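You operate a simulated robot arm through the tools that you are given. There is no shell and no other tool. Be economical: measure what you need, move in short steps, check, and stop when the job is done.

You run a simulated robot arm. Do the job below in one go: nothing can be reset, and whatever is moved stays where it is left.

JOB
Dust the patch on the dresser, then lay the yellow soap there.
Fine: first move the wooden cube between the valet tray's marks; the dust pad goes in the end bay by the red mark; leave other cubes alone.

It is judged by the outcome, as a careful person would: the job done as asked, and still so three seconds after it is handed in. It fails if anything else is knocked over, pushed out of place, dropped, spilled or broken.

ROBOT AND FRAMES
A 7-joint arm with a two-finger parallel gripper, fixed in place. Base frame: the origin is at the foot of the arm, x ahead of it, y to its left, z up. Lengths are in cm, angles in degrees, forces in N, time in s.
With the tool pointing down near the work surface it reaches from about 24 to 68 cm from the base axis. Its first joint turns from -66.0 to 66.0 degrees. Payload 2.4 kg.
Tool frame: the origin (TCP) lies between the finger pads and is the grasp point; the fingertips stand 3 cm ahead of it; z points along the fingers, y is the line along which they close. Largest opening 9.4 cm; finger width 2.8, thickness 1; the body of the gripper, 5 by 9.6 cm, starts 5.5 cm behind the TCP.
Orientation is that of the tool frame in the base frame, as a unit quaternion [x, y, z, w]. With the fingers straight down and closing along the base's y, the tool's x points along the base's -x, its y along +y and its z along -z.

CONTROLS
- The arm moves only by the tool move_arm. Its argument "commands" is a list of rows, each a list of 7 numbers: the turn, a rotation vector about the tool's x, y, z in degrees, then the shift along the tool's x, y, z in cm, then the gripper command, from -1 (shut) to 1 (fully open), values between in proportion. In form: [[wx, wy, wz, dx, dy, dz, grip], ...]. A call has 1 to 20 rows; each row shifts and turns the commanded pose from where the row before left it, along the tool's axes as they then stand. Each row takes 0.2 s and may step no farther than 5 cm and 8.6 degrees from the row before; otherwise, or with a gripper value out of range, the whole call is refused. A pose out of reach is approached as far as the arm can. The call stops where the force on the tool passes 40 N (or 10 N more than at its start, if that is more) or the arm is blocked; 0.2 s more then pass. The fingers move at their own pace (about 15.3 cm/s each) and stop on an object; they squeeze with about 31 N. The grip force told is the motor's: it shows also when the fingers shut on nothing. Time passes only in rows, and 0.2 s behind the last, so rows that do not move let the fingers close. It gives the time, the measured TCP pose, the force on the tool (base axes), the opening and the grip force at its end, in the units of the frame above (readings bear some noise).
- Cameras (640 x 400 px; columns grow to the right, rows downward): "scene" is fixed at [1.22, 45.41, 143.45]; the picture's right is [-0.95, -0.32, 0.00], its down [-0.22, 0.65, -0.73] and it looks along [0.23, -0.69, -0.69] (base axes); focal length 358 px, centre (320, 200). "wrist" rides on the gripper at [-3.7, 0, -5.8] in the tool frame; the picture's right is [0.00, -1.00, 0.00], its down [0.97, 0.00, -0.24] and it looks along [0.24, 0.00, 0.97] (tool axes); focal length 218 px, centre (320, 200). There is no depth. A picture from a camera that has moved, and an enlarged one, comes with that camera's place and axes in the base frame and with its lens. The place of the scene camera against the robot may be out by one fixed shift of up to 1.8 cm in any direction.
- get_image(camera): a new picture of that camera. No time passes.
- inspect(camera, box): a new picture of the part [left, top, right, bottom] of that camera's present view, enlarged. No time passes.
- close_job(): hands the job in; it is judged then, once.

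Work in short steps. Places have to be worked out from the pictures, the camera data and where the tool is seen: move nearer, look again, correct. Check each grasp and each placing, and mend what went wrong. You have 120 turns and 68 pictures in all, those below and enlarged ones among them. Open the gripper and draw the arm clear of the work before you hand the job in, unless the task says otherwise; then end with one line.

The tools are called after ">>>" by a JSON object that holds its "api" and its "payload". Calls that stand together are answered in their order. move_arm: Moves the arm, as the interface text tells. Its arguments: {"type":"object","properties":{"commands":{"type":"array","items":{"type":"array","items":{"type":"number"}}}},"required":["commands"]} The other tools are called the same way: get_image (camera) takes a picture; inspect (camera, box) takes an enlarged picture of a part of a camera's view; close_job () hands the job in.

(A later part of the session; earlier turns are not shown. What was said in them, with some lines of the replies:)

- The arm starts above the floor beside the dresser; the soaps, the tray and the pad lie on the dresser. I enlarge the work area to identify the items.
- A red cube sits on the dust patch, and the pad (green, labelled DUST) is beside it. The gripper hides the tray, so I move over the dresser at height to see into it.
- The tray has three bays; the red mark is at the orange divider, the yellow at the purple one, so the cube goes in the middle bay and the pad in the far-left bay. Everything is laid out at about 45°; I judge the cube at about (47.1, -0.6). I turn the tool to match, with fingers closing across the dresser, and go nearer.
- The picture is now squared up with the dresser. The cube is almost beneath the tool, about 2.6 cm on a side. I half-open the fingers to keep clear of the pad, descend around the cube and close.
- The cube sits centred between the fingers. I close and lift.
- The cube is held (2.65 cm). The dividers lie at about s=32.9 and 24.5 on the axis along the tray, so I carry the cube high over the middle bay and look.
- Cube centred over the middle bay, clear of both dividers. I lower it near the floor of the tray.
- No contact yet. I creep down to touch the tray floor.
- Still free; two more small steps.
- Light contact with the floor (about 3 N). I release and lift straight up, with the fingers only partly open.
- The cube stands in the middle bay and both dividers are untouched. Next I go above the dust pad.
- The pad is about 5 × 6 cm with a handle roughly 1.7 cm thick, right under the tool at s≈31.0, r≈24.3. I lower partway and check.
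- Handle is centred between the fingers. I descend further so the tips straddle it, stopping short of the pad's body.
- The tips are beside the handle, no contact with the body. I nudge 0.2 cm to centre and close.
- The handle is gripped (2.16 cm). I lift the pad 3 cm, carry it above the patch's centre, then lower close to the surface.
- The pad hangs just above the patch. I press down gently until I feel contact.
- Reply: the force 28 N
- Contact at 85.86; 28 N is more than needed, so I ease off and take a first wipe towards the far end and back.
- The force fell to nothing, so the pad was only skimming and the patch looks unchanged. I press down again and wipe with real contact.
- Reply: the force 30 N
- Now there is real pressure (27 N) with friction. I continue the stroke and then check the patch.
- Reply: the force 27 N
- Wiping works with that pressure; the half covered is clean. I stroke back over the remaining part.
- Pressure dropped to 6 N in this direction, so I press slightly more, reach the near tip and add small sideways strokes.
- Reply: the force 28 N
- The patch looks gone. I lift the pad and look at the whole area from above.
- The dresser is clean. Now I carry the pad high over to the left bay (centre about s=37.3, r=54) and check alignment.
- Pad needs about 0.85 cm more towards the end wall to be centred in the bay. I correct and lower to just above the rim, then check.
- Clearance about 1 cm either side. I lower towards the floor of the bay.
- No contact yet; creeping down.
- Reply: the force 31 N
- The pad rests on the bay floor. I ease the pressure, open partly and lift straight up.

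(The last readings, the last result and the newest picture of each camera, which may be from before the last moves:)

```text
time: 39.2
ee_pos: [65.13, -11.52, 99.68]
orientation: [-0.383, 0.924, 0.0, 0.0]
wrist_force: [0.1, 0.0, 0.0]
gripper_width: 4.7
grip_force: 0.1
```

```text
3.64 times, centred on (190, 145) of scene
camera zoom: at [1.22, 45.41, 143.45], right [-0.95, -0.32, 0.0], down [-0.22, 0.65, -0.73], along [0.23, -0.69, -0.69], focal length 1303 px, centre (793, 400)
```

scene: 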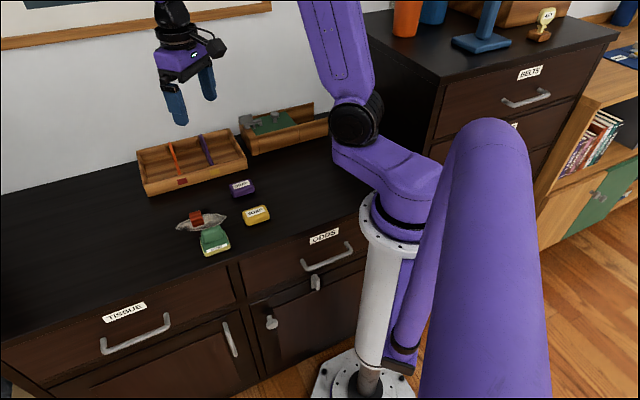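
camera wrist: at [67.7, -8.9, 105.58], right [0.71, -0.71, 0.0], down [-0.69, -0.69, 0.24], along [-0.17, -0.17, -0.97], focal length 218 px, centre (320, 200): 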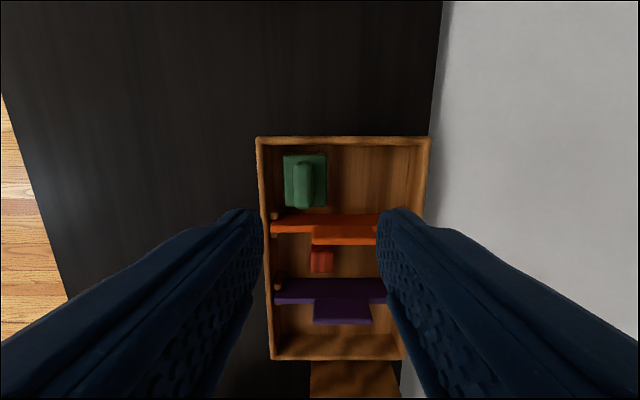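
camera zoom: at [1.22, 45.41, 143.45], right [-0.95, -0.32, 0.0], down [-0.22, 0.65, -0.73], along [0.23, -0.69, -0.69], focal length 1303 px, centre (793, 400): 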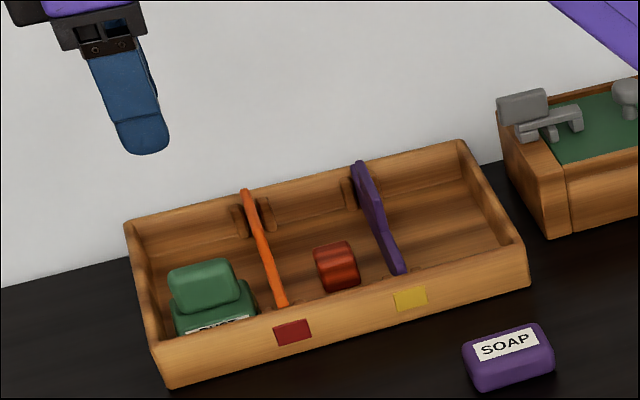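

The pad rests flat in the end bay by the red mark. Next I go above the yellow soap (s≈20.5, r≈28.4).

>>> {"api": "move_arm", "payload": {"commands": [[0, 0, 0, 2.47, 3.69, 0, 0], [0, 0, 0, 2.47, 3.69, 0, 0], [0, 0, 0, 2.47, 3.69, 0, 0], [0, 0, 0, 2.47, 3.69, 0, 0.2], [0, 0, 0, 2.47, 3.69, 0, 0.2], [0, 0, 0, 2.47, 3.69, 0, 0.2], [0, 0, 0, 2.47, 3.69, 0, 0.2], [0, 0, 0, 0, 0, 0, 0.2]]}}

>>> {"api": "get_image", "payload": {"camera": "wrist"}}

```text
time: 41.0
ee_pos: [34.21, -5.09, 99.83]
orientation: [-0.383, 0.924, 0.0, 0.0]
wrist_force: [-0.4, -0.3, 0.8]
gripper_width: 5.66
grip_force: 0.0
```

```text
27 pictures are left
camera wrist: at [36.79, -2.5, 105.67], right [0.71, -0.71, 0.0], down [-0.69, -0.69, 0.24], along [-0.17, -0.17, -0.97], focal length 218 px, centre (320, 200)
```

wrist: 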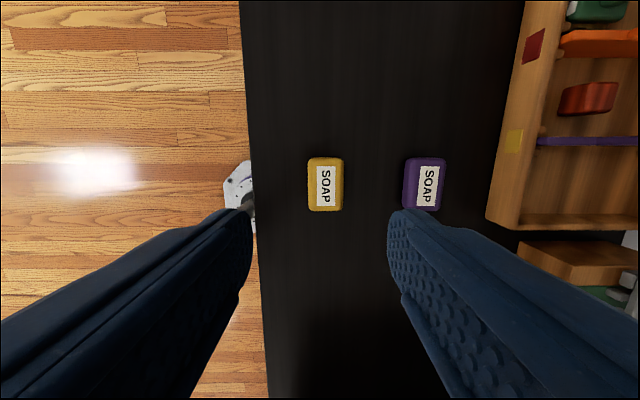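

Soap is about 3.9 cm wide; tool is off by roughly 0.5 cm. I correct and descend around it.

>>> {"api": "move_arm", "payload": {"commands": [[0, 0, 0, 0.3, -0.5, 4, 0.2], [0, 0, 0, 0, 0, 4, 0.2], [0, 0, 0, 0, 0, 3, 0.2], [0, 0, 0, 0, 0, 2, 0.2], [0, 0, 0, 0, 0, 0, 0.2]]}}

>>> {"api": "get_image", "payload": {"camera": "wrist"}}

```text
time: 42.2
ee_pos: [34.39, -5.83, 86.93]
orientation: [-0.384, 0.923, 0.0, 0.0]
wrist_force: [-0.1, -0.9, 0.5]
gripper_width: 5.64
grip_force: 0.0
```

```text
26 pictures are left
camera wrist: at [37.04, -3.23, 92.78], right [0.71, -0.71, 0.0], down [-0.69, -0.69, 0.24], along [-0.17, -0.17, -0.97], focal length 218 px, centre (320, 200)
```

wrist: 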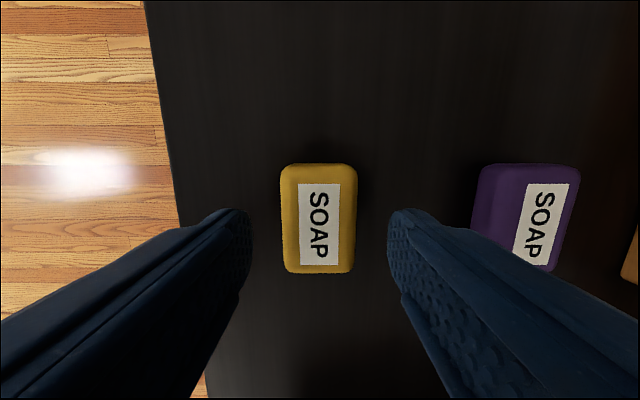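

Centred. I lower the tips almost to the dresser top and close.

>>> {"api": "move_arm", "payload": {"commands": [[0, 0, 0, 0, 0, 2, 0.2], [0, 0, 0, 0, 0, 1.4, 0.2], [0, 0, 0, 0, 0, 0, -1], [0, 0, 0, 0, 0, 0, -1], [0, 0, 0, 0, 0, 0, -1]]}}

>>> {"api": "get_image", "payload": {"camera": "wrist"}}

```text
time: 43.4
ee_pos: [34.4, -5.73, 83.71]
orientation: [-0.383, 0.924, 0.0, 0.0]
wrist_force: [-0.3, 0.3, 7.8]
gripper_width: 3.93
grip_force: 30.6
```

```text
25 pictures are left
camera wrist: at [37.0, -3.27, 89.48], right [0.71, -0.71, 0.0], down [-0.69, -0.69, 0.24], along [-0.17, -0.17, -0.97], focal length 218 px, centre (320, 200)
```

wrist: 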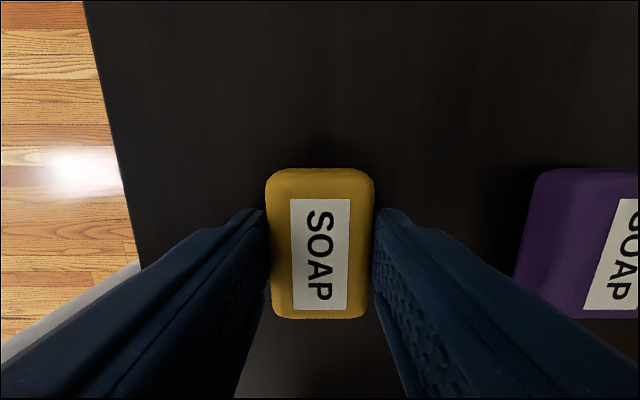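

Soap gripped (3.93 cm). I lift 5 cm, move to the centre of the cleaned patch (s≈32.3, r≈33.0), and lower most of the way.

>>> {"api": "move_arm", "payload": {"commands": [[0, 0, 0, 0, 0, -2.5, -1], [0, 0, 0, 0, 0, -2.5, -1], [0, 0, 0, -4.1, -1.53, 0, -1], [0, 0, 0, -4.1, -1.53, 0, -1], [0, 0, 0, -4.1, -1.54, 0, -1], [0, 0, 0, 0, 0, 0, -1], [0, 0, 0, 0, 0, 2.5, -1], [0, 0, 0, 0, 0, 1.8, -1], [0, 0, 0, 0, 0, 0, -1]]}}

>>> {"api": "get_image", "payload": {"camera": "wrist"}}

>>> {"api": "inspect", "payload": {"camera": "scene", "box": [150, 170, 310, 270]}}

```text
time: 45.4
ee_pos: [46.53, -0.25, 84.57]
orientation: [-0.382, 0.924, 0.0, 0.0]
wrist_force: [0.9, 0.8, -0.9]
gripper_width: 3.91
grip_force: 30.6
```

```text
24 pictures are left
camera wrist: at [49.04, 2.28, 90.29], right [0.71, -0.71, 0.0], down [-0.69, -0.69, 0.24], along [-0.17, -0.17, -0.97], focal length 218 px, centre (320, 200)
```

wrist: 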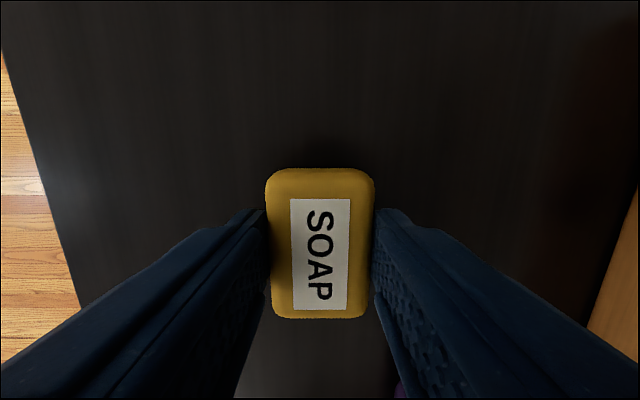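

```text
4.00 times, centred on (230, 220) of scene
camera zoom: at [1.22, 45.41, 143.45], right [-0.95, -0.32, 0.0], down [-0.22, 0.65, -0.73], along [0.23, -0.69, -0.69], focal length 1434 px, centre (680, 120)
```

zoom: 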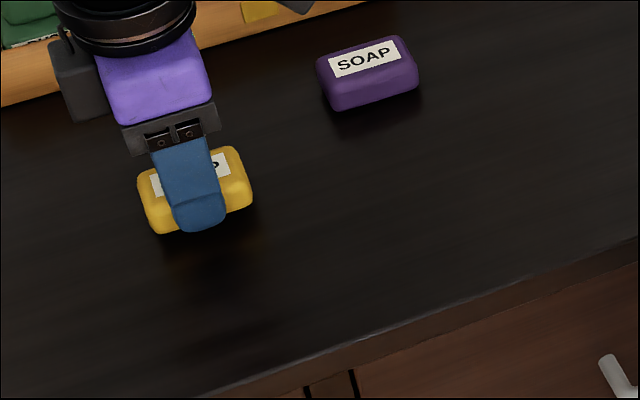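

The soap is over the middle of where the patch was. I lower it to contact in small steps.

>>> {"api": "move_arm", "payload": {"commands": [[0, 0, 0, 0, 0, 0.5, -1], [0, 0, 0, 0, 0, 0.2, -1], [0, 0, 0, 0, 0, 0, -1]]}}

>>> {"api": "move_arm", "payload": {"commands": [[0, 0, 0, 0, 0, 0.15, -1], [0, 0, 0, 0, 0, 0, -1]]}}

```text
time: 46.2
ee_pos: [46.33, -0.45, 83.71]
orientation: [-0.383, 0.924, -0.001, 0.0]
wrist_force: [0.1, -0.4, -1.4]
gripper_width: 3.91
grip_force: 30.9
```

```text
time: 46.8
ee_pos: [46.33, -0.38, 83.74]
orientation: [-0.383, 0.924, 0.0, 0.0]
wrist_force: [-5.7, 0.5, 22.9]
gripper_width: 3.93
grip_force: 30.9
```

It is on the surface. I ease off slightly, release, lift away and draw the arm clear.

>>> {"api": "move_arm", "payload": {"commands": [[0, 0, 0, 0, 0, -0.1, -1], [0, 0, 0, 0, 0, 0, 0.2], [0, 0, 0, 0, 0, 0, 0.2], [0, 0, 0, 0, 0, -3, 0.2], [0, 0, 0, 0, 0, -5, 0.2], [0, 0, 0, 0, 0, -5, 0.2], [0, 0, 0, 0, 0, -5, 0.5], [0, 0, 0, 4, 0, -2, 1], [0, 0, 0, 4, 0, 0, 1], [0, 0, 0, 0, 0, 0, 1]]}}

>>> {"api": "get_image", "payload": {"camera": "wrist"}}

>>> {"api": "inspect", "payload": {"camera": "scene", "box": [110, 90, 310, 270]}}

```text
time: 49.0
ee_pos: [40.55, -6.0, 103.39]
orientation: [-0.383, 0.924, 0.0, 0.0]
wrist_force: [0.6, -0.3, 0.1]
gripper_width: 9.43
grip_force: 0.1
```

```text
22 pictures are left
camera wrist: at [43.34, -3.44, 109.27], right [0.71, -0.71, 0.0], down [-0.69, -0.69, 0.24], along [-0.17, -0.17, -0.97], focal length 218 px, centre (320, 200)
```

wrist: 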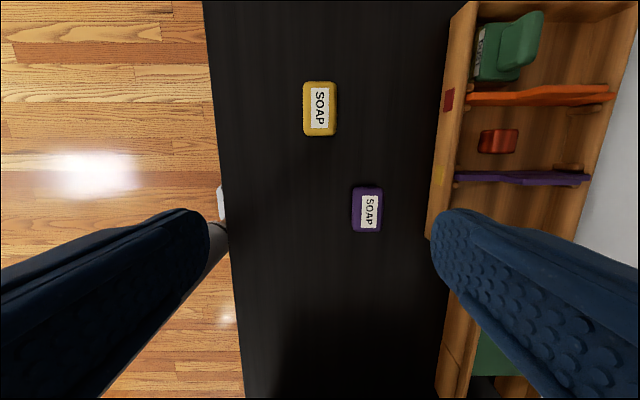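

```text
2.22 times, centred on (210, 180) of scene
camera zoom: at [1.22, 45.41, 143.45], right [-0.95, -0.32, 0.0], down [-0.22, 0.65, -0.73], along [0.23, -0.69, -0.69], focal length 796 px, centre (564, 244)
```

zoom: 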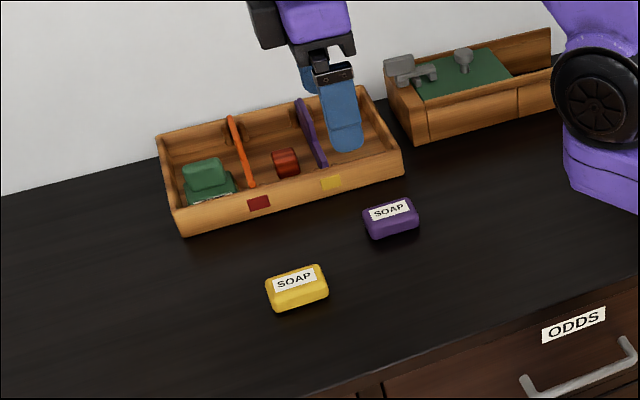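

The patch is clean with the yellow soap lying on it, the cube is in the middle bay, the pad is in the end bay by the red mark, and the arm is clear with the gripper open. I hand the job in.

>>> {"api": "close_job", "payload": {}}

```text
The job is handed in.
```

The patch is dusted and the yellow soap lies on it; the wooden cube is between the tray's marks, the dust pad is in the end bay by the red mark, and nothing else looks moved in the last pictures.
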